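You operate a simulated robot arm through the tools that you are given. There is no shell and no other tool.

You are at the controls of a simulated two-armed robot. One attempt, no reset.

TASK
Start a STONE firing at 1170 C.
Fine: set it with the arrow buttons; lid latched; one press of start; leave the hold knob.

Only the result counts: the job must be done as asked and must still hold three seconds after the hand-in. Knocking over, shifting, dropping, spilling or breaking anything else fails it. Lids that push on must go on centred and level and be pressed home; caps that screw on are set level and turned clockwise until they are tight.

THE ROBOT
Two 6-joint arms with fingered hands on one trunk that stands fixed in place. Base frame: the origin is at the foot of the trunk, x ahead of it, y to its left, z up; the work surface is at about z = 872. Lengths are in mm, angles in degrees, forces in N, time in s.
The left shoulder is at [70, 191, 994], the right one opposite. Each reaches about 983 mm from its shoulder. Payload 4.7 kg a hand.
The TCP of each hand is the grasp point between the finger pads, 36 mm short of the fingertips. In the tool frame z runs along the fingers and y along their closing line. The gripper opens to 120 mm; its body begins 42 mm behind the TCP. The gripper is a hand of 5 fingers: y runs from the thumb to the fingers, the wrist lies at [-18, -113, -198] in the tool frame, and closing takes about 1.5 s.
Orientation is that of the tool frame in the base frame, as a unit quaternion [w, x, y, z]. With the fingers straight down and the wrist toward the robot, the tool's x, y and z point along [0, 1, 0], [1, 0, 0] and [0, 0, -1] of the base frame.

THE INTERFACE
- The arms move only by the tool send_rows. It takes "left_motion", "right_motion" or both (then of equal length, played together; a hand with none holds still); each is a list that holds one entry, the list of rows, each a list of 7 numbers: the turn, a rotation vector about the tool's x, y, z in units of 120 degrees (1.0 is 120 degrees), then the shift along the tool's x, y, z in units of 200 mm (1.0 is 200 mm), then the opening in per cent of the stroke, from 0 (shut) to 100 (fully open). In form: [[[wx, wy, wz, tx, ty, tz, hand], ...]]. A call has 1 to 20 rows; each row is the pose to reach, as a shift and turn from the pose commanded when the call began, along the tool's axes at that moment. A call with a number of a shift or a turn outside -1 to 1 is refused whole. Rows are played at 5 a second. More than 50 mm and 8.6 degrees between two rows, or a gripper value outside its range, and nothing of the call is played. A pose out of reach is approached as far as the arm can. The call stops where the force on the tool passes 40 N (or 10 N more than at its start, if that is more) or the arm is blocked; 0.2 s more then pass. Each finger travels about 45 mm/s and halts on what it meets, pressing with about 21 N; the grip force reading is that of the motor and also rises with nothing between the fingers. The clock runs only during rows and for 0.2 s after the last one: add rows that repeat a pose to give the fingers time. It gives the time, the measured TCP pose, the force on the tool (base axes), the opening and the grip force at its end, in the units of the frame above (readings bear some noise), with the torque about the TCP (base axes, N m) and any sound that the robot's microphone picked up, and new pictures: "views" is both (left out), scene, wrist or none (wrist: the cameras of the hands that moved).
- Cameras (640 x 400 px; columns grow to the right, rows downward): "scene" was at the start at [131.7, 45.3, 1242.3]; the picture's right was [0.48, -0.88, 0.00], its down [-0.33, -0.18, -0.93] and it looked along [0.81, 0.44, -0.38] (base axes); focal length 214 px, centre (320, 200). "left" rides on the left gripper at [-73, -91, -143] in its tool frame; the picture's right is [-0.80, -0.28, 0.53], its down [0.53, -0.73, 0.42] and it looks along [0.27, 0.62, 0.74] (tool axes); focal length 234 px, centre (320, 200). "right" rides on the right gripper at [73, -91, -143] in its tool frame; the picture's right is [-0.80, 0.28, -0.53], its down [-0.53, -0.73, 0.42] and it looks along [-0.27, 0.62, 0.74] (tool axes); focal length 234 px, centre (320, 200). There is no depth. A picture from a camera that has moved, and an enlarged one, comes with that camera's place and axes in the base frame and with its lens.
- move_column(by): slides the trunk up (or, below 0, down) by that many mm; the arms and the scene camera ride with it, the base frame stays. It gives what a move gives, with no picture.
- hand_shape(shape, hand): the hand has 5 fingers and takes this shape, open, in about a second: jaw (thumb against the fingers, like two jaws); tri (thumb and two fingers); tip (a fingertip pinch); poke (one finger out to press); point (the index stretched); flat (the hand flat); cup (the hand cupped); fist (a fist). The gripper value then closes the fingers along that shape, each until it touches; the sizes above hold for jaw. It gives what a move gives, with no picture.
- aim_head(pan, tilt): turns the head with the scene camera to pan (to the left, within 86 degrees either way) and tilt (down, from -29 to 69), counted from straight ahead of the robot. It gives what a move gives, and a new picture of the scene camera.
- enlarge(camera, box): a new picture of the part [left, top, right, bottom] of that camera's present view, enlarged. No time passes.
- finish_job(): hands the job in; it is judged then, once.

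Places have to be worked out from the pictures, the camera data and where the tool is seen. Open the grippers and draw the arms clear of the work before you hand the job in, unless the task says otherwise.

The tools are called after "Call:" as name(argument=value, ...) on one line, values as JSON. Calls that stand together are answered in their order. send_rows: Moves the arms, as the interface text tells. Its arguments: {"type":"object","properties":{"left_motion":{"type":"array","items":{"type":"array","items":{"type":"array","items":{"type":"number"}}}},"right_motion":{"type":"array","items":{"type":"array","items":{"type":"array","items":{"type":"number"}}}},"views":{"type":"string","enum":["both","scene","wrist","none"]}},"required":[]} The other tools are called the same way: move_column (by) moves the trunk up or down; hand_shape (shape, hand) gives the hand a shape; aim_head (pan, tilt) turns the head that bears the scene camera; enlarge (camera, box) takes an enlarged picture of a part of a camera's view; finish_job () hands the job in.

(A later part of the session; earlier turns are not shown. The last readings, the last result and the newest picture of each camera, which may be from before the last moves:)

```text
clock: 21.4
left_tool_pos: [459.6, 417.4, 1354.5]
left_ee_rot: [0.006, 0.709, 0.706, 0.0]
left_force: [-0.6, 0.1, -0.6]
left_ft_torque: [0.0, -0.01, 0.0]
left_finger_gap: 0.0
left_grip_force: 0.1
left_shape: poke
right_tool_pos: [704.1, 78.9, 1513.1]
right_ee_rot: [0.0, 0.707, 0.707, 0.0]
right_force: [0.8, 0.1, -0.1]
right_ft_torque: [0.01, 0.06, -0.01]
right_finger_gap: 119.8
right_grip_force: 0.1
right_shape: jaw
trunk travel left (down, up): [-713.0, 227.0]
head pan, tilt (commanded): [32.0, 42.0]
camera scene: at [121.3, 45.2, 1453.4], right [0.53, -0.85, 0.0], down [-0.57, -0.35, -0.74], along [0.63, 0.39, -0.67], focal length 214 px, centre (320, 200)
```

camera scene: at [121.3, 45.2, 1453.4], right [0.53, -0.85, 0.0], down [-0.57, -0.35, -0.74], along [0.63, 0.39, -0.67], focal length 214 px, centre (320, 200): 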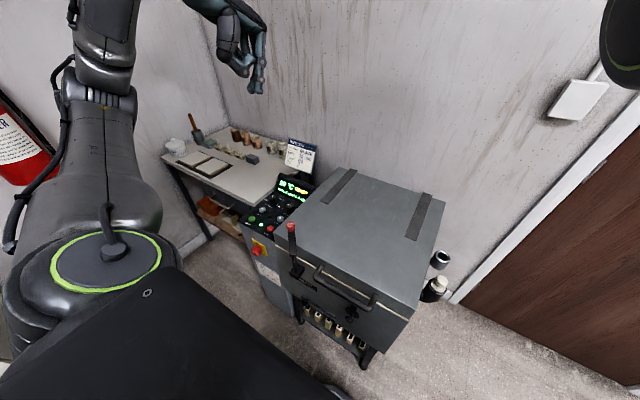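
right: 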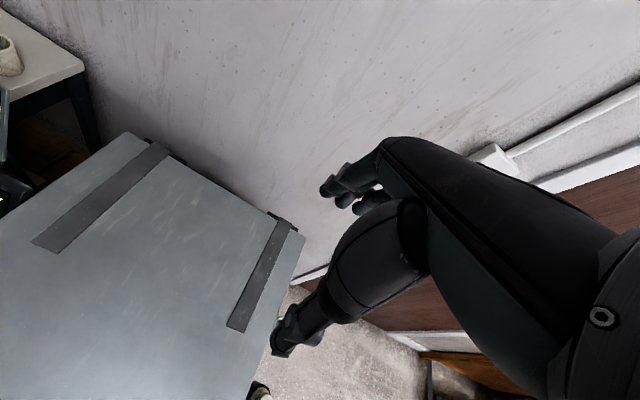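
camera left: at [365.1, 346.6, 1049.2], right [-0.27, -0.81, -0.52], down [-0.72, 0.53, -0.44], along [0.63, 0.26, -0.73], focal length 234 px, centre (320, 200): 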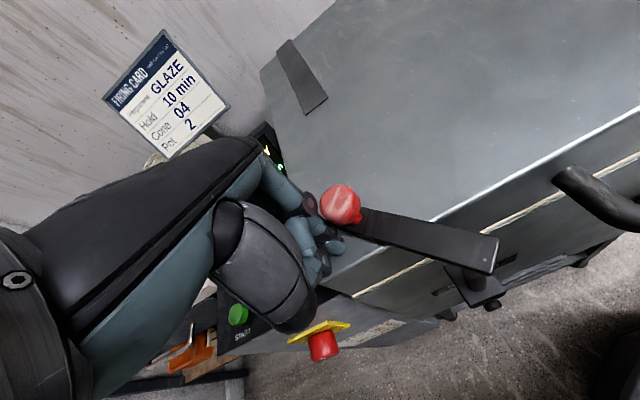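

Shoulder is now near z=1236 and the latch bar has stayed where I left it. I'll bring the left hand down through free space above the panel to test reach.

Call:
send_rows(left_motion=[[[0, 0, 0, 0.053, 0.033, 0.158, 100], [0, 0, 0, 0.105, 0.067, 0.317, 100], [0, 0, 0, 0.158, 0.1, 0.475, 100], [0, 0, 0, 0.21, 0.133, 0.633, 100], [0, 0, 0, 0.263, 0.167, 0.792, 100], [0, 0, 0, 0.315, 0.2, 0.95, 100], [0, 0, 0, 0.315, 0.2, 0.95, 100]]], views="scene")

```text
clock: 23.1
left_tool_pos: [500.9, 478.9, 1164.6]
left_ee_rot: [0.006, 0.708, 0.706, 0.002]
left_force: [-0.6, 0.4, -0.1]
left_ft_torque: [0.02, 0.0, 0.02]
left_finger_gap: 0.0
left_grip_force: 0.1
left_shape: poke
right_tool_pos: [703.0, 77.1, 1514.9]
right_ee_rot: [0.0, 0.707, 0.708, 0.0]
right_force: [0.1, -0.2, 1.1]
right_ft_torque: [0.0, 0.02, -0.03]
right_finger_gap: 119.5
right_grip_force: 0.0
right_shape: jaw
trunk travel left (down, up): [-713.0, 227.0]
head pan, tilt (commanded): [32.0, 42.0]
camera scene: at [120.7, 44.8, 1453.5], right [0.53, -0.85, 0.0], down [-0.57, -0.35, -0.74], along [0.63, 0.39, -0.67], focal length 214 px, centre (320, 200)
```

scene: 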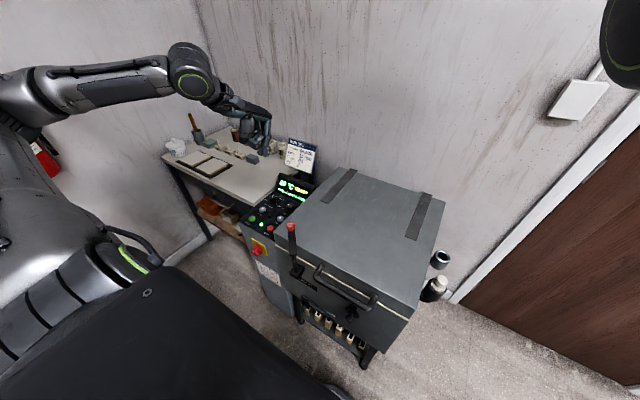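

Reached exactly with no limit warning. I'll continue down to beside the latch knob, staying above it (target TCP ≈[455,450,985]).

Call:
send_rows(left_motion=[[[0, 0, 0, -0.03, -0.046, 0.18, 100], [0, 0, 0, -0.06, -0.092, 0.36, 100], [0, 0, 0, -0.09, -0.138, 0.54, 100], [0, 0, 0, -0.12, -0.184, 0.72, 100], [0, 0, 0, -0.145, -0.23, 0.9, 100], [0, 0, 0, -0.145, -0.23, 0.9, 100]]], views="both")

```text
clock: 24.4
left_tool_pos: [459.1, 448.3, 982.2]
left_ee_rot: [0.006, 0.708, 0.706, 0.002]
left_force: [-0.1, 0.1, 0.3]
left_ft_torque: [0.01, -0.02, -0.02]
left_finger_gap: 0.0
left_grip_force: 0.0
left_shape: poke
right_tool_pos: [703.2, 77.5, 1512.8]
right_ee_rot: [-0.001, 0.707, 0.707, 0.0]
right_force: [0.1, 0.1, 0.1]
right_ft_torque: [0.04, 0.0, 0.0]
right_finger_gap: 119.5
right_grip_force: 0.2
right_shape: jaw
trunk travel left (down, up): [-713.0, 227.0]
head pan, tilt (commanded): [32.0, 42.0]
camera scene: at [121.2, 44.6, 1453.4], right [0.53, -0.85, 0.0], down [-0.57, -0.35, -0.74], along [0.63, 0.39, -0.67], focal length 214 px, centre (320, 200)
camera left: at [365.5, 377.8, 1125.4], right [-0.28, -0.81, -0.52], down [-0.73, 0.53, -0.44], along [0.63, 0.26, -0.73], focal length 234 px, centre (320, 200)
```

scene: 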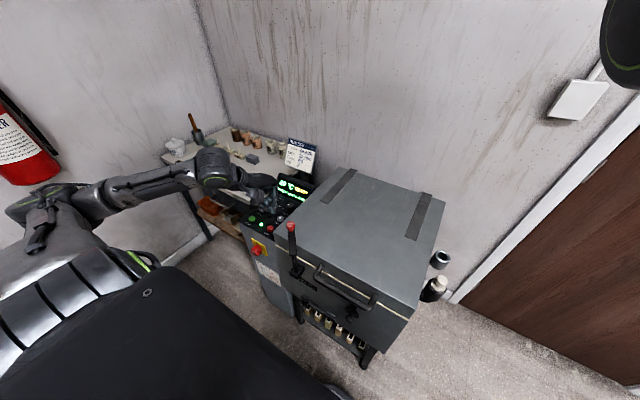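
left: 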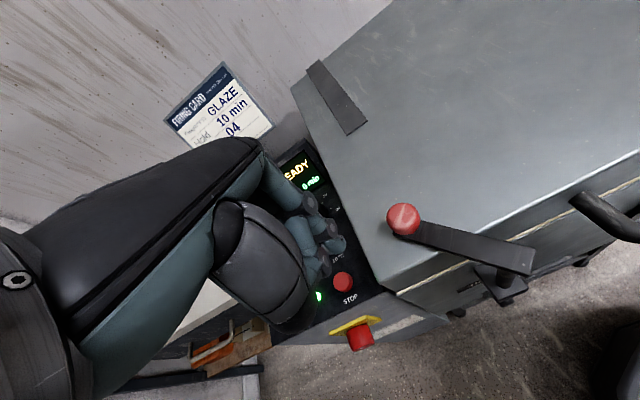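

Good reach now. The knob sits at about (471,380), i.e. ~49° along. I'll place the finger behind it, lower to z≈893 at the tip, and push along the arc to about 82°.

Call:
send_rows(left_motion=[[[0, 0, 0, -0.1465, -0.0525, 0, 100], [0, 0, 0, -0.1465, -0.0525, 0.09, 100], [0, 0, 0, -0.1465, -0.0525, 0.18, 100], [0, 0, 0, -0.1465, -0.0525, 0.27, 100], [0, 0, 0, -0.168, -0.025, 0.27, 100], [0, 0, 0, -0.189, 0.001, 0.27, 100], [0, 0, 0, -0.224, 0.0445, 0.27, 100], [0, 0, 0, -0.2645, 0.084, 0.27, 100], [0, 0, 0, -0.31, 0.117, 0.27, 100], [0, 0, 0, -0.359, 0.144, 0.27, 100], [0, 0, 0, -0.359, 0.144, 0.27, 100]]], views="both")

```text
clock: 26.9
left_tool_pos: [487.8, 376.7, 929.7]
left_ee_rot: [0.007, 0.709, 0.706, 0.0]
left_force: [-1.0, 0.3, 0.6]
left_ft_torque: [0.02, 0.0, 0.01]
left_finger_gap: 0.0
left_grip_force: 0.1
left_shape: poke
right_tool_pos: [704.3, 78.6, 1513.6]
right_ee_rot: [0.0, 0.707, 0.707, 0.0]
right_force: [0.7, 0.1, 0.3]
right_ft_torque: [-0.05, -0.01, -0.02]
right_finger_gap: 119.5
right_grip_force: 0.1
right_shape: jaw
trunk travel left (down, up): [-713.0, 227.0]
head pan, tilt (commanded): [32.0, 42.0]
camera scene: at [120.9, 45.5, 1453.4], right [0.53, -0.85, 0.0], down [-0.57, -0.36, -0.74], along [0.63, 0.39, -0.67], focal length 214 px, centre (320, 200)
camera left: at [394.5, 306.1, 1072.6], right [-0.28, -0.81, -0.52], down [-0.73, 0.53, -0.44], along [0.63, 0.26, -0.73], focal length 234 px, centre (320, 200)
```

scene: 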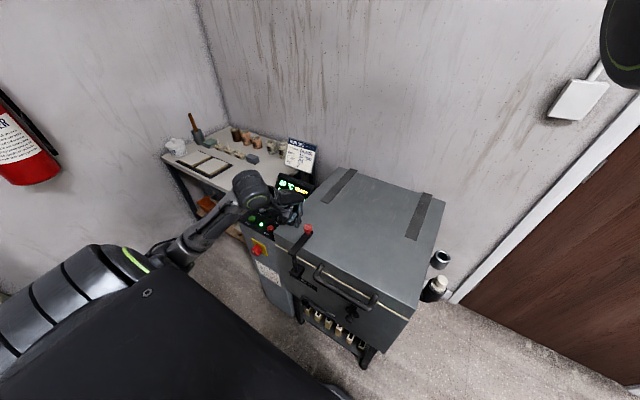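
left: 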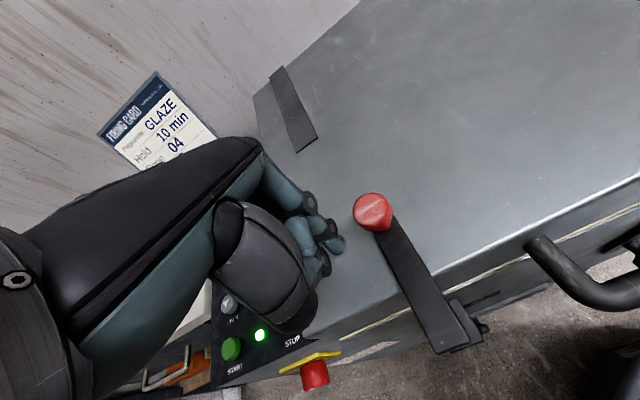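

The knob now appears at about (491,326), i.e. the bar points straight back over the lid. I'll zoom in to confirm it has swung fully (it seems to have run ahead of the finger).

Call:
enlarge(camera="left", box=[320, 170, 540, 370])

Call:
enlarge(camera="scene", box=[230, 160, 400, 330])

```text
2.00 times, centred on (430, 270) of left
camera zoom: at [394.5, 306.1, 1072.6], right [-0.28, -0.81, -0.52], down [-0.73, 0.53, -0.44], along [0.63, 0.26, -0.73], focal length 468 px, centre (100, 60)
```

zoom: 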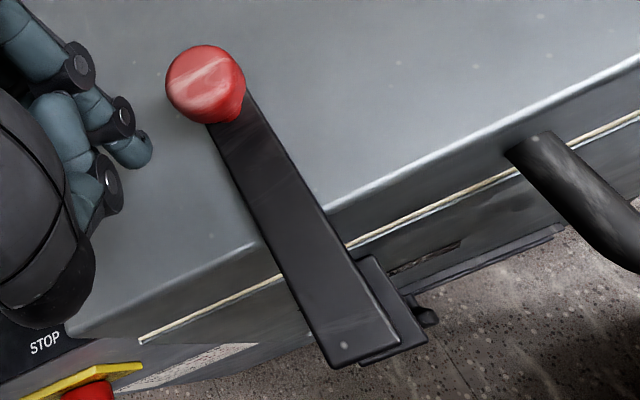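

```text
2.35 times, centred on (315, 245) of scene
camera zoom: at [120.9, 45.5, 1453.4], right [0.53, -0.85, 0.0], down [-0.57, -0.36, -0.74], along [0.63, 0.39, -0.67], focal length 505 px, centre (332, 94)
```

zoom: 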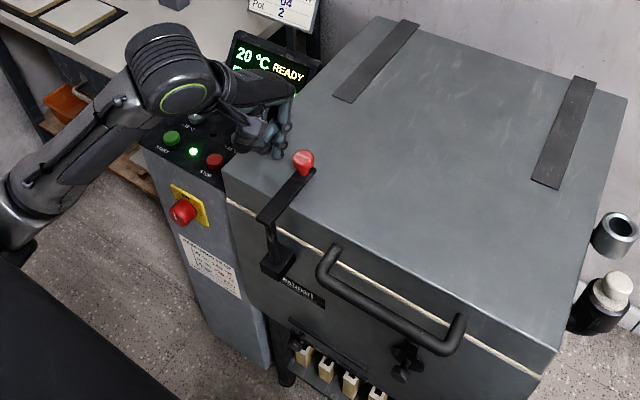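

The bar is perpendicular over the lid (edge computed parallel to x within ~2°), so the latch is closed. Now I'll lift the finger away and move over the panel for a closer look at the programme knob.

Call:
send_rows(left_motion=[[[0, 0, 0, 0, 0, -0.15, 100], [0, 0, 0, 0, 0, -0.3, 100], [0, 0, 0, 0.167, 0, -0.3, 100], [0, 0, 0, 0.334, 0, -0.3, 100], [0, 0, 0, 0.501, 0, -0.3, 100], [0, 0, 0, 0.668, 0, -0.3, 100], [0, 0, 0, 0.835, 0, -0.3, 100], [0, 0, 0, 0.835, 0, -0.15, 100], [0, 0, 0, 0.835, 0, 0, 100], [0, 0, 0, 0.835, 0, 0.1, 100], [0, 0, 0, 0.835, 0, 0.1, 100]]], views="both")

```text
clock: 29.2
left_tool_pos: [487.7, 542.5, 908.2]
left_ee_rot: [0.006, 0.708, 0.706, 0.001]
left_force: [0.2, -0.7, -0.3]
left_ft_torque: [0.02, 0.02, 0.0]
left_finger_gap: 0.2
left_grip_force: 0.1
left_shape: poke
right_tool_pos: [704.0, 78.1, 1512.8]
right_ee_rot: [0.001, 0.708, 0.707, 0.0]
right_force: [-0.4, 0.2, 0.2]
right_ft_torque: [0.0, 0.0, 0.01]
right_finger_gap: 120.0
right_grip_force: 0.3
right_shape: jaw
trunk travel left (down, up): [-713.0, 227.0]
head pan, tilt (commanded): [32.0, 42.0]
camera scene: at [121.4, 45.3, 1453.4], right [0.53, -0.85, 0.0], down [-0.57, -0.35, -0.74], along [0.63, 0.39, -0.67], focal length 214 px, centre (320, 200)
camera left: at [395.2, 472.8, 1050.9], right [-0.28, -0.81, -0.52], down [-0.73, 0.53, -0.44], along [0.63, 0.26, -0.73], focal length 234 px, centre (320, 200)
```

scene: 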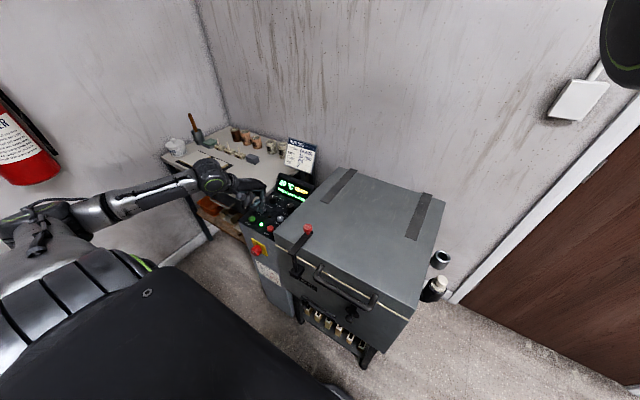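
left: 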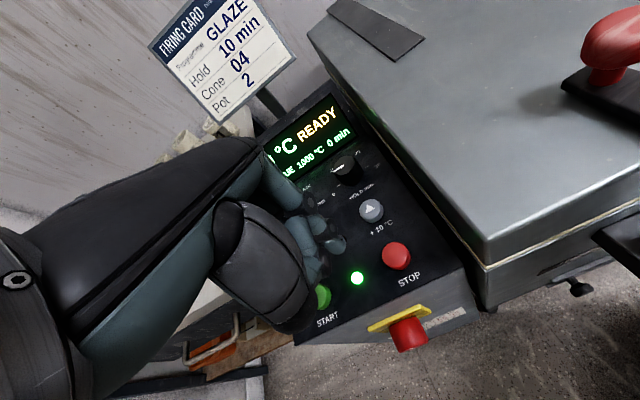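

I'll zoom the panel for precise positions.

Call:
enlarge(camera="left", box=[290, 140, 450, 290])

Call:
enlarge(camera="scene", box=[200, 150, 340, 260])

```text
2.67 times, centred on (370, 215) of left
camera zoom: at [395.2, 472.8, 1050.9], right [-0.28, -0.81, -0.52], down [-0.73, 0.53, -0.44], along [0.63, 0.26, -0.73], focal length 624 px, centre (187, 160)
```

zoom: 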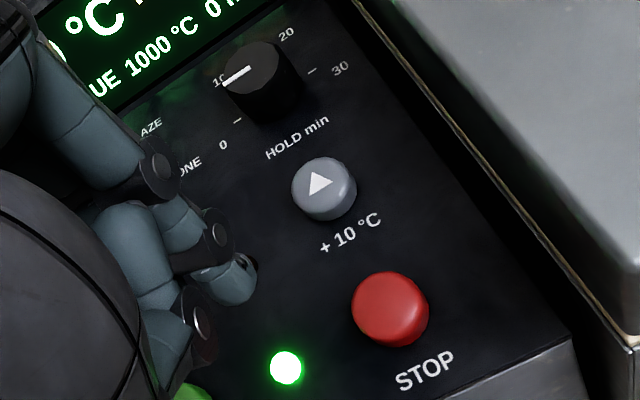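

```text
3.64 times, centred on (270, 205) of scene
camera zoom: at [121.4, 45.3, 1453.4], right [0.53, -0.85, 0.0], down [-0.57, -0.35, -0.74], along [0.63, 0.39, -0.67], focal length 780 px, centre (502, 182)
```

zoom: 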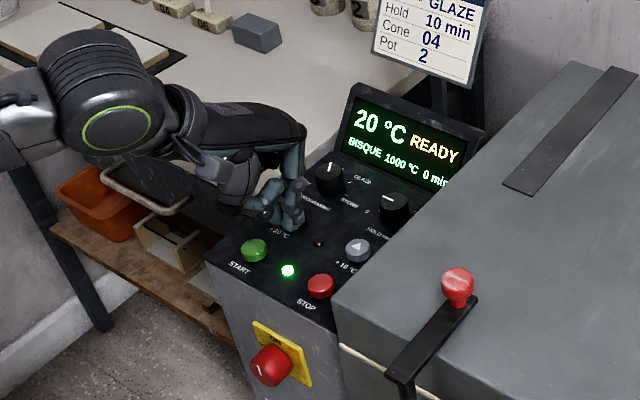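

Main switch reads ON, and I get a consistent layout: programme knob (614,602) top z≈821, −10 (547,602), +10 (547,503), start (486,603), stop (485,503) tops ≈806; knob detents look 60° apart so STONE is ~120° clockwise from BISQUE. I'll raise the hand slightly and try the tri shape for gripping the knob.

Call:
send_rows(left_motion=[[[0, 0, 0, 0, 0, -0.15, 100], [0, 0, 0, 0, 0, -0.3, 100]]], views="none")

Call:
hand_shape(shape="tri", hand="left")

Call:
enlarge(camera="left", box=[180, 80, 480, 380])

Call:
enlarge(camera="scene", box=[200, 150, 340, 260])

```text
clock: 29.9
left_tool_pos: [485.9, 543.1, 970.0]
left_ee_rot: [0.006, 0.709, 0.706, 0.001]
left_force: [0.2, 0.4, 0.3]
left_ft_torque: [-0.03, -0.01, 0.01]
left_finger_gap: 0.0
left_grip_force: 0.0
left_shape: poke
right_tool_pos: [703.5, 77.1, 1514.3]
right_ee_rot: [0.0, 0.707, 0.708, 0.0]
right_force: [-0.3, 0.0, 0.7]
right_ft_torque: [0.05, -0.03, -0.02]
right_finger_gap: 119.9
right_grip_force: 0.0
right_shape: jaw
trunk travel left (down, up): [-713.0, 227.0]
head pan, tilt (commanded): [32.0, 42.0]
```

```text
clock: 30.8
left_tool_pos: [486.9, 543.6, 970.1]
left_ee_rot: [0.006, 0.708, 0.706, 0.0]
left_force: [-0.4, 1.2, 0.7]
left_ft_torque: [0.03, -0.02, -0.01]
left_finger_gap: 120.1
left_grip_force: 0.0
left_shape: tri
right_tool_pos: [703.7, 78.4, 1514.3]
right_ee_rot: [0.001, 0.707, 0.707, -0.001]
right_force: [-0.2, -0.4, -0.1]
right_ft_torque: [0.02, 0.03, -0.01]
right_finger_gap: 119.7
right_grip_force: 0.0
right_shape: jaw
trunk travel left (down, up): [-713.0, 227.0]
head pan, tilt (commanded): [32.0, 42.0]
```

```text
1.33 times, centred on (330, 230) of left
camera zoom: at [394.4, 473.1, 1111.5], right [-0.28, -0.81, -0.52], down [-0.73, 0.53, -0.44], along [0.63, 0.26, -0.73], focal length 312 px, centre (307, 160)
```

zoom: 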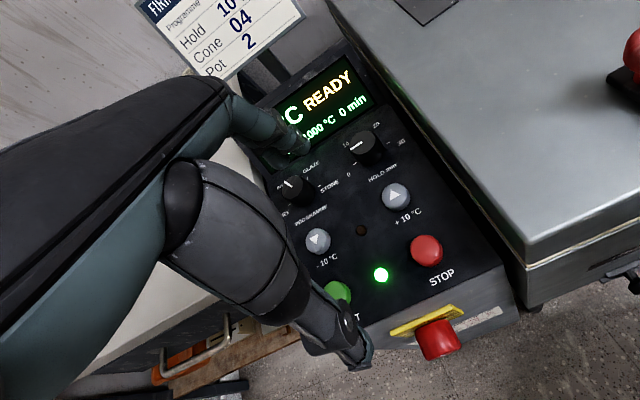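

```text
3.64 times, centred on (270, 205) of scene
camera zoom: at [121.3, 45.4, 1453.4], right [0.53, -0.85, 0.0], down [-0.57, -0.35, -0.74], along [0.63, 0.39, -0.67], focal length 780 px, centre (502, 182)
```

zoom: 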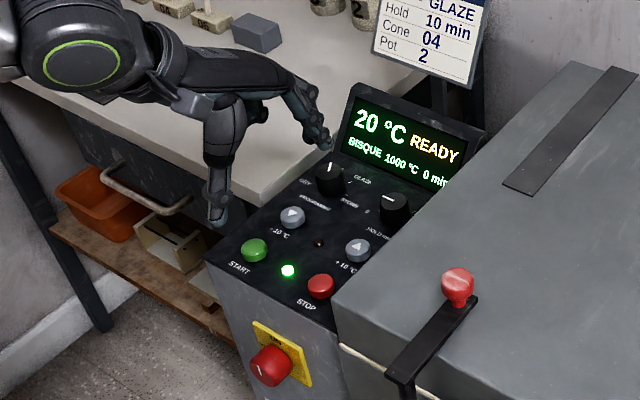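

Tri gives thumb on the robot side and two fingers opposite. I'll move above the programme knob (z=960, clear of the display) while turning the hand 90° so it closes along y, with the opening at about 58 %.

Call:
send_rows(left_motion=[[[0, 0, -0.0625, 0.0246, 0.0529, 0.004, 90], [0, 0, -0.125, 0.0492, 0.1058, 0.008, 80], [0, 0, -0.1875, 0.0738, 0.1588, 0.0125, 70], [0, 0, -0.25, 0.0983, 0.2117, 0.017, 62], [0, 0, -0.3125, 0.1229, 0.2646, 0.021, 58], [0, 0, -0.375, 0.1475, 0.3175, 0.025, 58], [0, 0, -0.4375, 0.1721, 0.3704, 0.029, 58], [0, 0, -0.5, 0.1967, 0.4233, 0.033, 58], [0, 0, -0.5625, 0.2213, 0.4763, 0.0375, 58], [0, 0, -0.625, 0.2458, 0.5292, 0.042, 58], [0, 0, -0.6875, 0.2704, 0.5821, 0.046, 58], [0, 0, -0.75, 0.295, 0.635, 0.05, 58], [0, 0, -0.75, 0.295, 0.635, 0.05, 58]]], views="both")

```text
clock: 33.5
left_tool_pos: [636.1, 631.7, 933.5]
left_ee_rot: [0.006, 0.002, 1.0, -0.005]
left_force: [-0.6, 0.8, 0.4]
left_ft_torque: [0.02, -0.03, 0.04]
left_finger_gap: 70.1
left_grip_force: 0.0
left_shape: tri
left hand out of reach, approached as far as the arm can: row 10, 11, 12, 13
right_tool_pos: [701.6, 78.7, 1515.1]
right_ee_rot: [0.001, 0.707, 0.707, 0.001]
right_force: [-0.3, 0.0, -0.3]
right_ft_torque: [-0.01, 0.01, -0.01]
right_finger_gap: 119.9
right_grip_force: 0.1
right_shape: jaw
trunk travel left (down, up): [-713.0, 227.0]
head pan, tilt (commanded): [32.0, 42.0]
camera scene: at [120.5, 45.6, 1453.4], right [0.53, -0.85, 0.0], down [-0.57, -0.36, -0.74], along [0.63, 0.39, -0.67], focal length 214 px, centre (320, 200)
camera left: at [707.8, 541.8, 1077.6], right [0.81, -0.29, -0.51], down [-0.53, -0.73, -0.42], along [-0.26, 0.62, -0.75], focal length 234 px, centre (320, 200)
```

scene: 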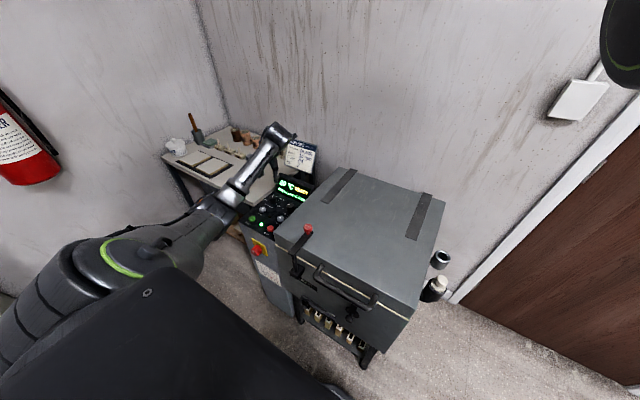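
left: 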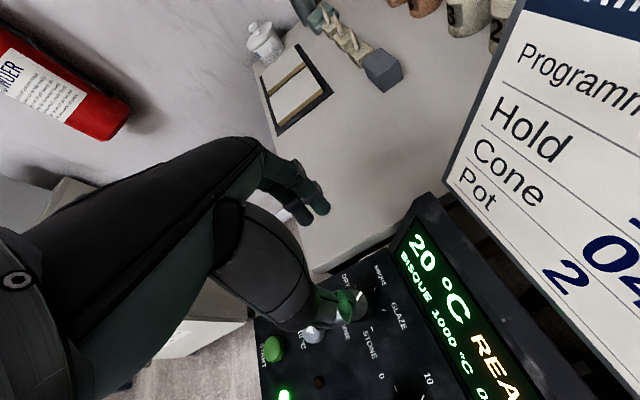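

θ=90° is just beyond reach with the shoulder this high. I'll back off up to a moderate turn (45°), then lower the trunk 200 mm so the shoulder is level with the wrist.

Call:
send_rows(left_motion=[[[0, 0, 0.047, 0.0475, -0.045, -0.123, 58], [0, 0, 0.094, 0.095, -0.09, -0.246, 58], [0, 0, 0.141, 0.1425, -0.135, -0.369, 58], [0, 0, 0.1875, 0.19, -0.18, -0.49, 58], [0, 0, 0.234, 0.2375, -0.225, -0.615, 58], [0, 0, 0.281, 0.285, -0.27, -0.739, 58], [0, 0, 0.328, 0.3325, -0.315, -0.862, 58], [0, 0, 0.375, 0.38, -0.36, -0.985, 58], [0, 0, 0.375, 0.38, -0.36, -0.985, 58]]], views="none")

Call:
move_column(by=-180)

```text
clock: 35.5
left_tool_pos: [561.3, 562.2, 1131.5]
left_ee_rot: [0.006, 0.385, 0.923, -0.001]
left_force: [0.1, 0.4, 0.6]
left_ft_torque: [-0.04, -0.02, -0.02]
left_finger_gap: 69.7
left_grip_force: 0.0
left_shape: tri
left hand out of reach, approached as far as the arm can: row 1, 2, 3, 4, 5, 6, 7
right_tool_pos: [703.3, 77.8, 1513.0]
right_ee_rot: [0.0, 0.708, 0.707, -0.001]
right_force: [-0.9, -0.2, 0.3]
right_ft_torque: [0.02, 0.01, 0.04]
right_finger_gap: 120.0
right_grip_force: 0.1
right_shape: jaw
trunk travel left (down, up): [-713.0, 227.0]
head pan, tilt (commanded): [32.0, 42.0]
```

```text
clock: 37.5
left_tool_pos: [560.0, 561.6, 952.3]
left_ee_rot: [0.006, 0.384, 0.923, -0.001]
left_force: [-0.5, 0.2, 0.5]
left_ft_torque: [0.0, 0.02, 0.0]
left_finger_gap: 70.0
left_grip_force: 0.1
left_shape: tri
right_tool_pos: [704.1, 77.5, 1335.1]
right_ee_rot: [0.0, 0.707, 0.707, -0.001]
right_force: [0.3, -0.5, 0.5]
right_ft_torque: [0.04, 0.01, 0.03]
right_finger_gap: 119.8
right_grip_force: 0.2
right_shape: jaw
trunk travel left (down, up): [-533.0, 407.0]
head pan, tilt (commanded): [32.0, 42.0]
```

The shoulder is at about z=1056 now. I'll move above the knob at z=880 with the hand at θ≈80°.

Call:
send_rows(left_motion=[[[0, 0, -0.0487, -0.0076, 0.056, 0.06, 58], [0, 0, -0.0973, -0.0152, 0.112, 0.12, 58], [0, 0, -0.146, -0.0228, 0.168, 0.18, 58], [0, 0, -0.1947, -0.0304, 0.224, 0.24, 58], [0, 0, -0.2433, -0.038, 0.28, 0.3, 58], [0, 0, -0.292, -0.0456, 0.336, 0.36, 58], [0, 0, -0.292, -0.0456, 0.336, 0.36, 58]]], views="both")

```text
clock: 39.1
left_tool_pos: [639.2, 659.5, 843.0]
left_ee_rot: [0.007, 0.09, 0.996, -0.004]
left_force: [3.9, 3.0, 0.6]
left_ft_torque: [0.06, -0.04, 0.15]
left_finger_gap: 66.6
left_grip_force: 0.0
left_shape: tri
left hand out of reach, approached as far as the arm can: row 1, 2, 3, 4, 5, 6, 7
right_tool_pos: [705.2, 76.9, 1334.0]
right_ee_rot: [0.0, 0.707, 0.707, -0.001]
right_force: [-0.1, 0.2, 0.7]
right_ft_torque: [0.02, 0.01, -0.01]
right_finger_gap: 119.9
right_grip_force: 0.1
right_shape: jaw
trunk travel left (down, up): [-533.0, 407.0]
head pan, tilt (commanded): [32.0, 42.0]
camera scene: at [121.8, 44.8, 1273.2], right [0.53, -0.85, 0.0], down [-0.57, -0.35, -0.74], along [0.63, 0.39, -0.67], focal length 214 px, centre (320, 200)
camera left: at [693.0, 559.2, 986.5], right [0.75, -0.42, -0.51], down [-0.65, -0.63, -0.43], along [-0.14, 0.65, -0.74], focal length 234 px, centre (320, 200)
```

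scene: 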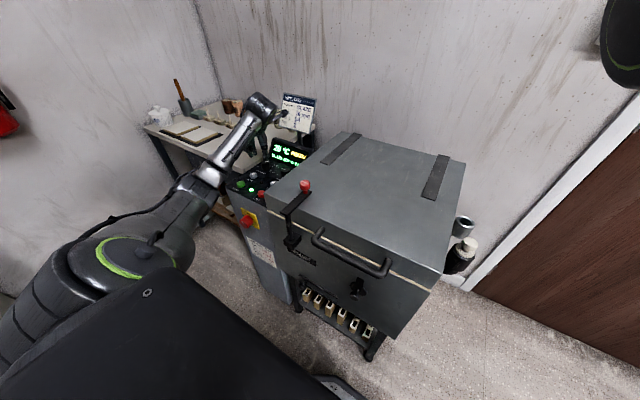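
left: 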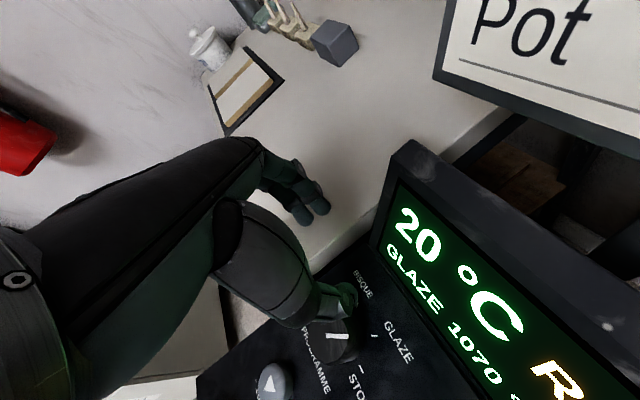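

The arm's limit pushed the hand off target and the thumb brushed the knob: the display now reads GLAZE 1070. I'll raise the trunk to lift the hand straight off before repositioning.

Call:
move_column(by=90)

Call:
enlarge(camera="left", box=[0, 0, 640, 400])

Call:
enlarge(camera="scene", box=[190, 90, 350, 230])

```text
clock: 40.4
left_tool_pos: [637.8, 662.1, 931.3]
left_ee_rot: [0.006, 0.09, 0.996, -0.004]
left_force: [-0.2, 0.1, 0.6]
left_ft_torque: [0.03, -0.01, 0.03]
left_finger_gap: 69.5
left_grip_force: 0.2
left_shape: tri
right_tool_pos: [702.9, 78.5, 1424.6]
right_ee_rot: [0.0, 0.707, 0.707, 0.0]
right_force: [1.2, 0.3, -0.1]
right_ft_torque: [0.01, -0.01, -0.03]
right_finger_gap: 119.6
right_grip_force: 0.1
right_shape: jaw
trunk travel left (down, up): [-623.0, 317.0]
head pan, tilt (commanded): [32.0, 42.0]
```

```text
1.00 times, centred on (320, 200) of left (not enlarged: the box is as wide or as high as the picture)
camera zoom: at [692.1, 560.1, 1076.5], right [0.75, -0.42, -0.51], down [-0.65, -0.63, -0.43], along [-0.14, 0.65, -0.74], focal length 234 px, centre (320, 200)
```

zoom: 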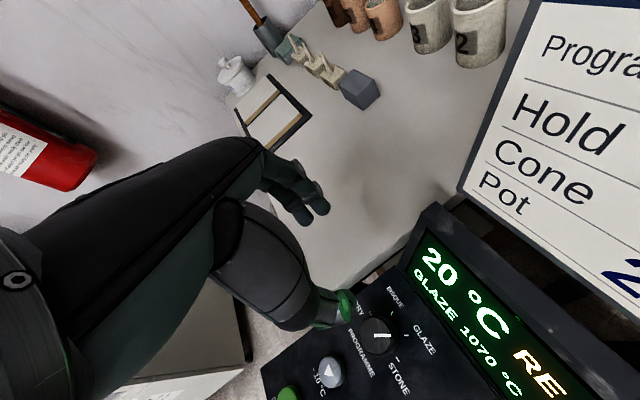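

```text
2.86 times, centred on (270, 160) of scene
camera zoom: at [121.7, 45.4, 1363.3], right [0.53, -0.85, 0.0], down [-0.57, -0.36, -0.74], along [0.63, 0.39, -0.67], focal length 613 px, centre (463, 314)
```

zoom: 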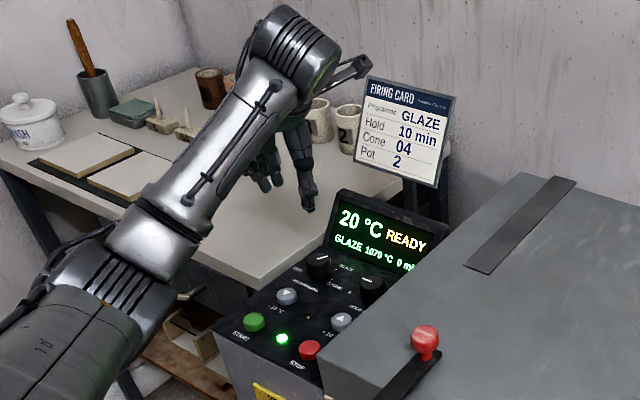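

The display shows GLAZE 1070 °C, READY; one more click to STONE. I'll zoom on the knob to measure the pointer and tick angles.

Call:
enlarge(camera="left", box=[330, 280, 450, 400])

Call:
enlarge(camera="left", box=[400, 220, 600, 400])

```text
3.33 times, centred on (390, 340) of left
camera zoom: at [692.1, 560.1, 1076.5], right [0.75, -0.42, -0.51], down [-0.65, -0.63, -0.43], along [-0.14, 0.65, -0.74], focal length 781 px, centre (87, -267)
```

zoom: 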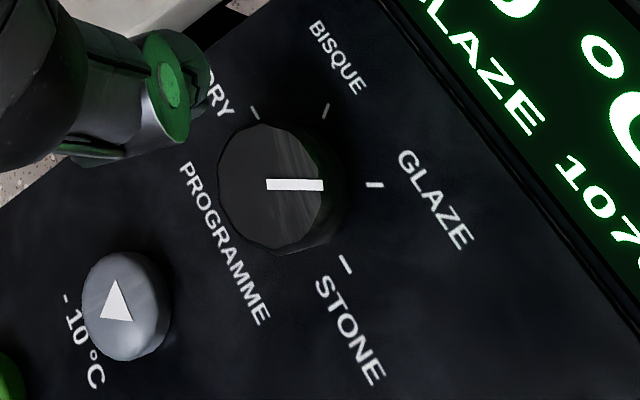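

```text
2.22 times, centred on (500, 310) of left
camera zoom: at [692.1, 560.1, 1076.5], right [0.75, -0.42, -0.51], down [-0.65, -0.63, -0.43], along [-0.14, 0.65, -0.74], focal length 520 px, centre (-80, -44)
```

zoom: 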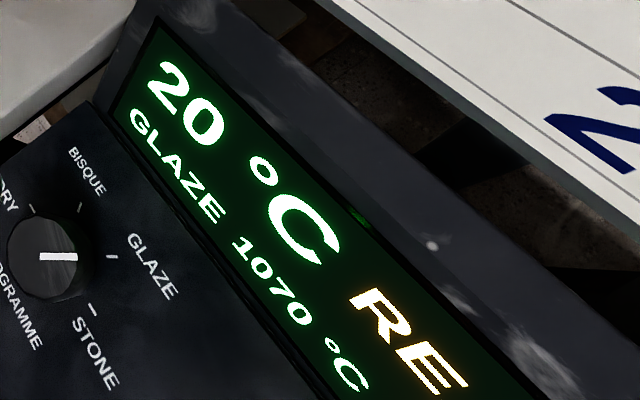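

The ticks are exactly 60° apart (90, 30, −30, −90°), the knob centre is (614.7,603), and the pointer sits on GLAZE; STONE is the last position, 60° clockwise. I'll raise the trunk, bring the hand back to θ=0 over the panel, and then use the poking finger to roll the knob round by its near side.

Call:
move_column(by=90)

Call:
send_rows(left_motion=[[[0, 0, 0.0606, 0.0288, -0.0406, 0.0277, 70], [0, 0, 0.1213, 0.0576, -0.0813, 0.0555, 70], [0, 0, 0.1819, 0.0865, -0.1219, 0.0832, 70], [0, 0, 0.2425, 0.1153, -0.1625, 0.1109, 70], [0, 0, 0.3032, 0.1441, -0.2032, 0.1386, 70], [0, 0, 0.3638, 0.1729, -0.2438, 0.1664, 70], [0, 0, 0.4245, 0.2017, -0.2845, 0.1941, 70], [0, 0, 0.4851, 0.2305, -0.3251, 0.2218, 70], [0, 0, 0.5457, 0.2594, -0.3657, 0.2495, 70], [0, 0, 0.6064, 0.2882, -0.4064, 0.2773, 70], [0, 0, 0.667, 0.317, -0.447, 0.305, 70], [0, 0, 0.667, 0.317, -0.447, 0.305, 70]]], views="scene")

```text
clock: 41.6
left_tool_pos: [639.6, 660.9, 1021.5]
left_ee_rot: [0.006, 0.09, 0.996, -0.004]
left_force: [0.2, -0.6, 0.0]
left_ft_torque: [0.0, 0.02, 0.02]
left_finger_gap: 69.6
left_grip_force: 0.0
left_shape: tri
right_tool_pos: [704.3, 79.0, 1513.1]
right_ee_rot: [0.0, 0.707, 0.707, 0.0]
right_force: [-0.2, 0.0, -0.4]
right_ft_torque: [0.02, 0.03, 0.02]
right_finger_gap: 119.6
right_grip_force: 0.1
right_shape: jaw
trunk travel left (down, up): [-713.0, 227.0]
head pan, tilt (commanded): [32.0, 42.0]
```

```text
clock: 44.2
left_tool_pos: [560.9, 583.3, 961.6]
left_ee_rot: [0.008, 0.709, 0.705, 0.001]
left_force: [-0.6, -0.6, 0.5]
left_ft_torque: [-0.01, -0.03, -0.02]
left_finger_gap: 83.7
left_grip_force: 0.0
left_shape: tri
right_tool_pos: [703.9, 78.1, 1512.6]
right_ee_rot: [0.0, 0.707, 0.707, 0.0]
right_force: [-1.2, -0.3, 0.2]
right_ft_torque: [0.01, 0.0, 0.01]
right_finger_gap: 119.9
right_grip_force: 0.0
right_shape: jaw
trunk travel left (down, up): [-713.0, 227.0]
head pan, tilt (commanded): [32.0, 42.0]
camera scene: at [121.4, 45.1, 1453.4], right [0.53, -0.85, 0.0], down [-0.57, -0.35, -0.74], along [0.63, 0.39, -0.67], focal length 214 px, centre (320, 200)
```

scene: 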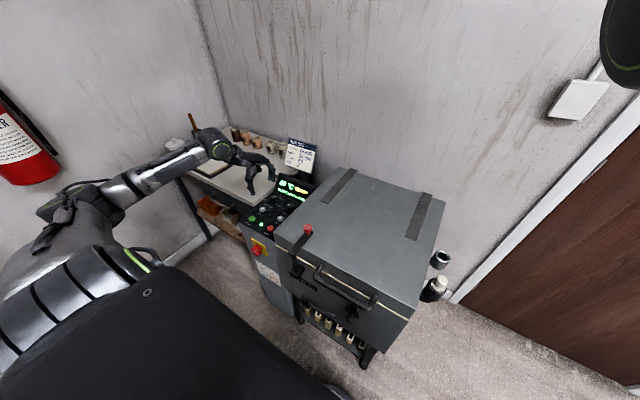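

Back at θ=0 above the panel with no limits. I'll switch to poke, then check the fingertip in both views.

Call:
hand_shape(shape="poke", hand="left")

Call:
send_rows(left_motion=[[[0, 0, 0, 0.02, 0.02, 0.15, 100], [0, 0, 0, 0.04, 0.04, 0.3, 100], [0, 0, 0, 0.05, 0.05, 0.45, 100], [0, 0, 0, 0.05, 0.05, 0.45, 100]]], views="none")

Call:
enlarge(camera="left", box=[230, 150, 430, 350])

Call:
enlarge(camera="scene", box=[220, 150, 320, 240])

```text
clock: 45.1
left_tool_pos: [561.2, 584.0, 961.0]
left_ee_rot: [0.008, 0.709, 0.705, 0.001]
left_force: [0.6, -0.1, 0.0]
left_ft_torque: [0.0, 0.02, -0.03]
left_finger_gap: 0.0
left_grip_force: 0.2
left_shape: poke
right_tool_pos: [703.9, 78.9, 1513.0]
right_ee_rot: [0.001, 0.707, 0.707, 0.0]
right_force: [0.2, 0.0, -0.1]
right_ft_torque: [0.01, 0.0, -0.03]
right_finger_gap: 119.8
right_grip_force: 0.1
right_shape: jaw
trunk travel left (down, up): [-713.0, 227.0]
head pan, tilt (commanded): [32.0, 42.0]
```

```text
clock: 46.1
left_tool_pos: [570.5, 593.2, 870.2]
left_ee_rot: [0.007, 0.709, 0.705, 0.001]
left_force: [-0.7, -0.9, -0.1]
left_ft_torque: [-0.01, 0.0, 0.02]
left_finger_gap: 0.4
left_grip_force: 0.0
left_shape: poke
right_tool_pos: [704.0, 78.0, 1515.1]
right_ee_rot: [0.0, 0.707, 0.707, 0.0]
right_force: [-0.2, 0.2, 0.1]
right_ft_torque: [0.02, -0.02, 0.01]
right_finger_gap: 119.8
right_grip_force: 0.1
right_shape: jaw
trunk travel left (down, up): [-713.0, 227.0]
head pan, tilt (commanded): [32.0, 42.0]
```

```text
2.00 times, centred on (330, 250) of left
camera zoom: at [477.8, 522.1, 1012.9], right [-0.28, -0.81, -0.52], down [-0.72, 0.53, -0.44], along [0.63, 0.26, -0.73], focal length 468 px, centre (300, 100)
```

zoom: 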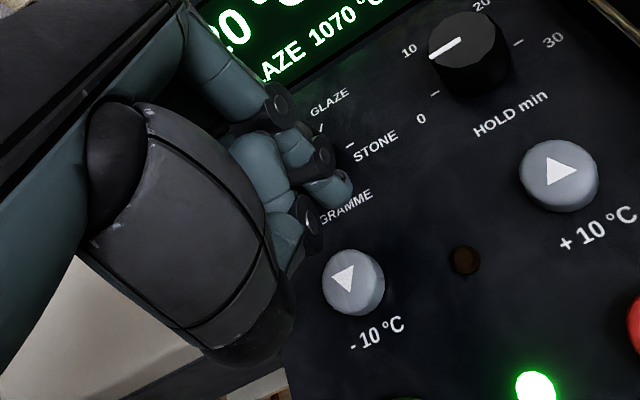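

```text
4.44 times, centred on (270, 195) of scene
camera zoom: at [121.2, 45.1, 1453.4], right [0.53, -0.85, 0.0], down [-0.57, -0.35, -0.74], along [0.63, 0.39, -0.67], focal length 953 px, centre (542, 222)
```

zoom: 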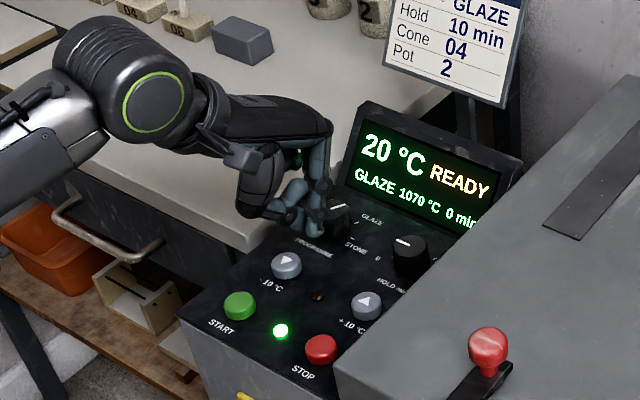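

The tip is at TCP + (1,−11,−35). I'll place it beside the near-right flank of the knob and lower it to about z=808.

Call:
send_rows(left_motion=[[[0, 0, 0, 0.0015, 0.0825, 0, 100], [0, 0, 0, 0.0015, 0.0825, 0.07, 100], [0, 0, 0, 0.0015, 0.0825, 0.135, 100], [0, 0, 0, 0.0015, 0.0825, 0.135, 100]]], views="none")

Call:
enlarge(camera="left", box=[270, 130, 410, 270])

Call:
enlarge(camera="scene", box=[260, 170, 310, 220])

```text
clock: 47.1
left_tool_pos: [586.8, 590.7, 852.5]
left_ee_rot: [0.007, 0.71, 0.704, 0.004]
left_force: [-16.2, 0.3, 35.3]
left_ft_torque: [0.35, -0.09, 0.18]
left_finger_gap: 0.0
left_grip_force: 0.1
left_shape: poke
right_tool_pos: [698.3, 74.6, 1516.3]
right_ee_rot: [0.0, 0.707, 0.707, 0.003]
right_force: [0.7, 0.7, -0.7]
right_ft_torque: [-0.02, 0.01, -0.01]
right_finger_gap: 119.7
right_grip_force: 0.0
right_shape: jaw
trunk travel left (down, up): [-713.0, 227.0]
head pan, tilt (commanded): [32.0, 42.0]
```

```text
2.86 times, centred on (340, 200) of left
camera zoom: at [492.0, 519.8, 992.1], right [-0.28, -0.8, -0.53], down [-0.72, 0.54, -0.44], along [0.64, 0.26, -0.73], focal length 669 px, centre (263, 200)
```

zoom: 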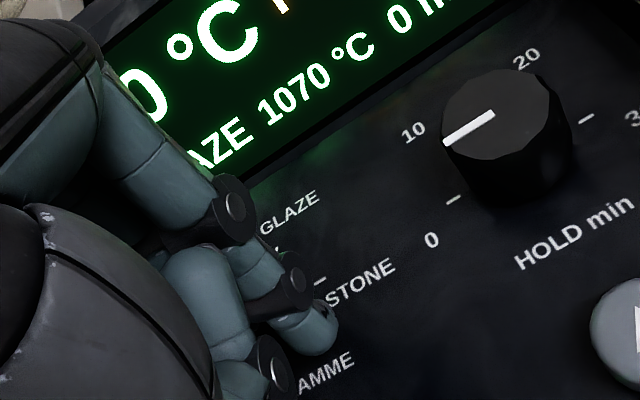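

```text
8.00 times, centred on (285, 195) of scene
camera zoom: at [115.4, 41.7, 1454.4], right [0.53, -0.85, 0.0], down [-0.56, -0.35, -0.75], along [0.63, 0.4, -0.67], focal length 1716 px, centre (600, 240)
```

zoom: 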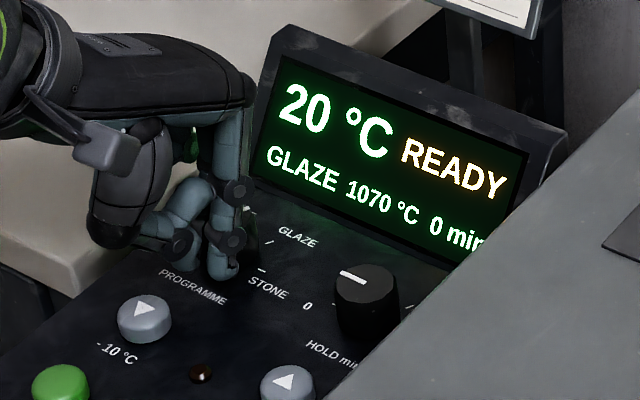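

Contact: 35 N up and 16 N back at TCP z=852 — something next to the index (probably a second finger beside it) touched the knob's edge. I'll lift straight up and inspect the hand shape.

Call:
send_rows(left_motion=[[[0, 0, 0, 0, 0, -0.1, 100], [0, 0, 0, 0, -0.1, -0.3, 100], [0, 0, 0, -0.1, -0.3, -0.5, 100], [0, 0, 0, -0.25, -0.5, -0.6, 100], [0, 0, 0, -0.25, -0.5, -0.6, 100]]], views="none")

Call:
enlarge(camera="scene", box=[220, 150, 290, 220])

Call:
enlarge(camera="left", box=[240, 130, 420, 300])

```text
refused: row 3 steps farther than a row can; nothing moved
```

```text
5.71 times, centred on (255, 185) of scene
camera zoom: at [115.4, 41.7, 1454.4], right [0.53, -0.85, 0.0], down [-0.56, -0.35, -0.75], along [0.63, 0.4, -0.67], focal length 1226 px, centre (691, 286)
```

zoom: 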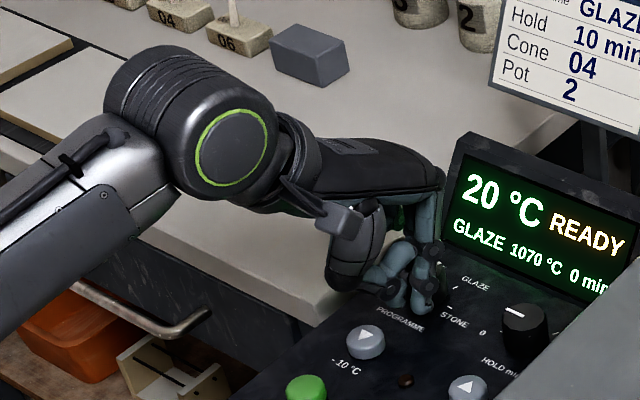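

```text
2.35 times, centred on (330, 215) of left
camera zoom: at [492.0, 519.8, 992.1], right [-0.28, -0.8, -0.53], down [-0.72, 0.54, -0.44], along [0.64, 0.26, -0.73], focal length 551 px, centre (296, 165)
```

zoom: 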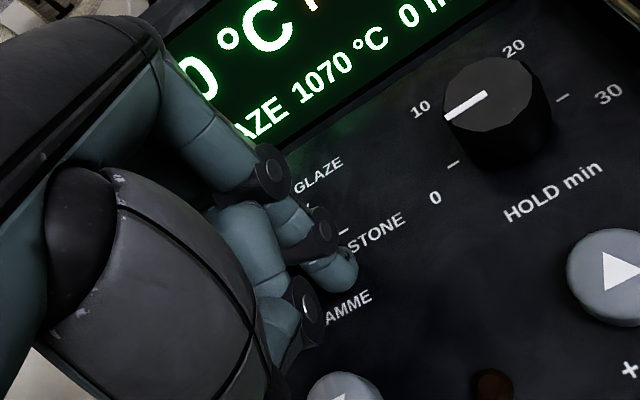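

The retreat was refused for step size; I'll resend it with smaller steps, going straight up first.

Call:
send_rows(left_motion=[[[0, 0, 0, 0, 0, -0.1, 100], [0, 0, 0, 0, 0, -0.25, 100], [0, 0, 0, 0, -0.1, -0.4, 100], [0, 0, 0, -0.07, -0.23, -0.5, 100], [0, 0, 0, -0.14, -0.36, -0.6, 100], [0, 0, 0, -0.25, -0.5, -0.6, 100], [0, 0, 0, -0.25, -0.5, -0.6, 100]]], views="none")

Call:
enlarge(camera="scene", box=[220, 130, 290, 200])

Call:
enlarge(camera="left", box=[240, 130, 420, 300])

```text
clock: 48.8
left_tool_pos: [486.3, 545.6, 961.3]
left_ee_rot: [0.007, 0.709, 0.706, 0.001]
left_force: [0.7, -0.1, 0.3]
left_ft_torque: [-0.06, -0.02, 0.01]
left_finger_gap: 0.0
left_grip_force: 0.1
left_shape: poke
right_tool_pos: [704.2, 79.0, 1513.2]
right_ee_rot: [0.0, 0.707, 0.707, -0.001]
right_force: [0.2, -0.1, -0.1]
right_ft_torque: [-0.01, 0.01, 0.01]
right_finger_gap: 119.7
right_grip_force: 0.1
right_shape: jaw
trunk travel left (down, up): [-713.0, 227.0]
head pan, tilt (commanded): [32.0, 42.0]
```

```text
5.71 times, centred on (255, 165) of scene
camera zoom: at [122.3, 45.9, 1453.2], right [0.53, -0.85, 0.0], down [-0.57, -0.36, -0.74], along [0.63, 0.39, -0.67], focal length 1226 px, centre (691, 400)
```

zoom: 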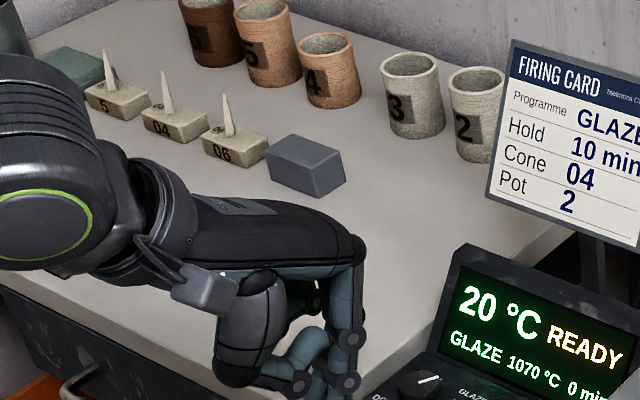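

```text
2.35 times, centred on (330, 215) of left
camera zoom: at [393.9, 474.6, 1105.3], right [-0.28, -0.81, -0.52], down [-0.73, 0.53, -0.44], along [0.63, 0.26, -0.73], focal length 551 px, centre (296, 165)
```

zoom: 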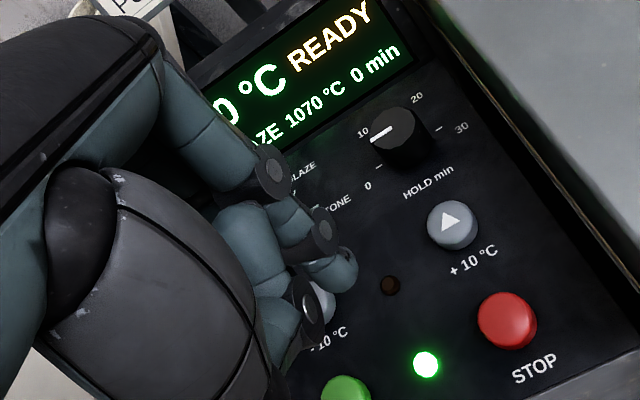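

I'll look at the fingertips themselves a bit lower in the scene view.

Call:
enlarge(camera="scene", box=[250, 165, 300, 215])

Call:
hand_shape(shape="point", hand="left")

Call:
enlarge(camera="scene", box=[240, 160, 310, 220])

Call:
enlarge(camera="left", box=[240, 100, 440, 300])

```text
8.00 times, centred on (275, 190) of scene
camera zoom: at [122.3, 45.9, 1453.2], right [0.53, -0.85, 0.0], down [-0.57, -0.36, -0.74], along [0.63, 0.39, -0.67], focal length 1716 px, centre (680, 280)
```

zoom: 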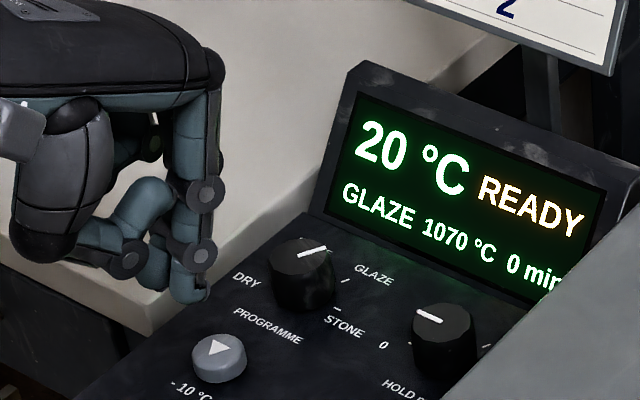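

```text
clock: 49.6
left_tool_pos: [486.8, 545.1, 964.5]
left_ee_rot: [0.008, 0.709, 0.705, 0.001]
left_force: [0.3, 0.4, -1.0]
left_ft_torque: [0.03, 0.02, 0.01]
left_finger_gap: 0.0
left_grip_force: 0.0
left_shape: point
right_tool_pos: [703.0, 75.9, 1513.5]
right_ee_rot: [0.0, 0.707, 0.707, 0.0]
right_force: [0.1, -0.1, -0.7]
right_ft_torque: [0.02, -0.02, -0.01]
right_finger_gap: 119.8
right_grip_force: 0.1
right_shape: jaw
trunk travel left (down, up): [-713.0, 227.0]
head pan, tilt (commanded): [32.0, 42.0]
```

```text
6.67 times, centred on (275, 190) of scene
camera zoom: at [120.9, 45.1, 1453.4], right [0.53, -0.85, 0.0], down [-0.57, -0.35, -0.74], along [0.63, 0.39, -0.67], focal length 1430 px, centre (620, 267)
```

zoom: 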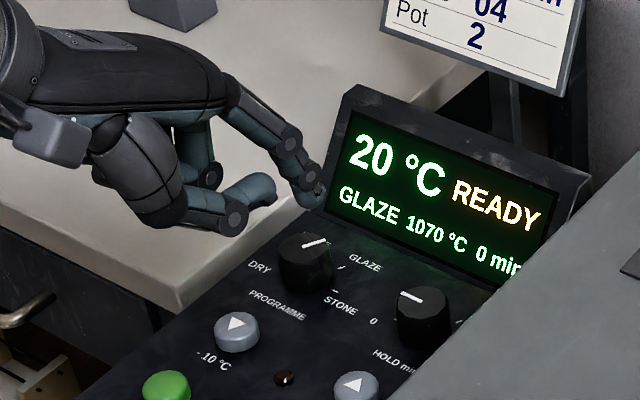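

```text
2.00 times, centred on (340, 200) of left
camera zoom: at [393.1, 474.2, 1106.0], right [-0.28, -0.81, -0.52], down [-0.72, 0.53, -0.44], along [0.63, 0.26, -0.73], focal length 468 px, centre (280, 200)
```

zoom: 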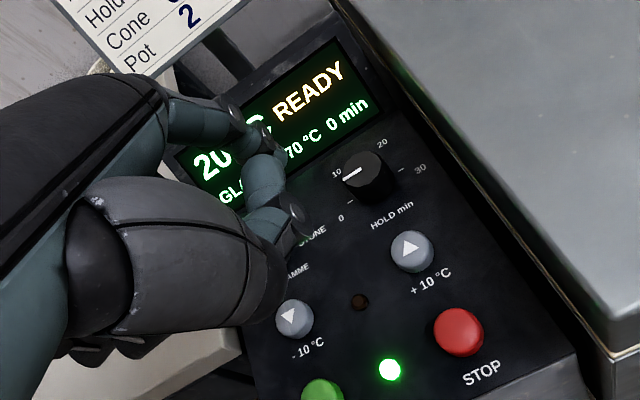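

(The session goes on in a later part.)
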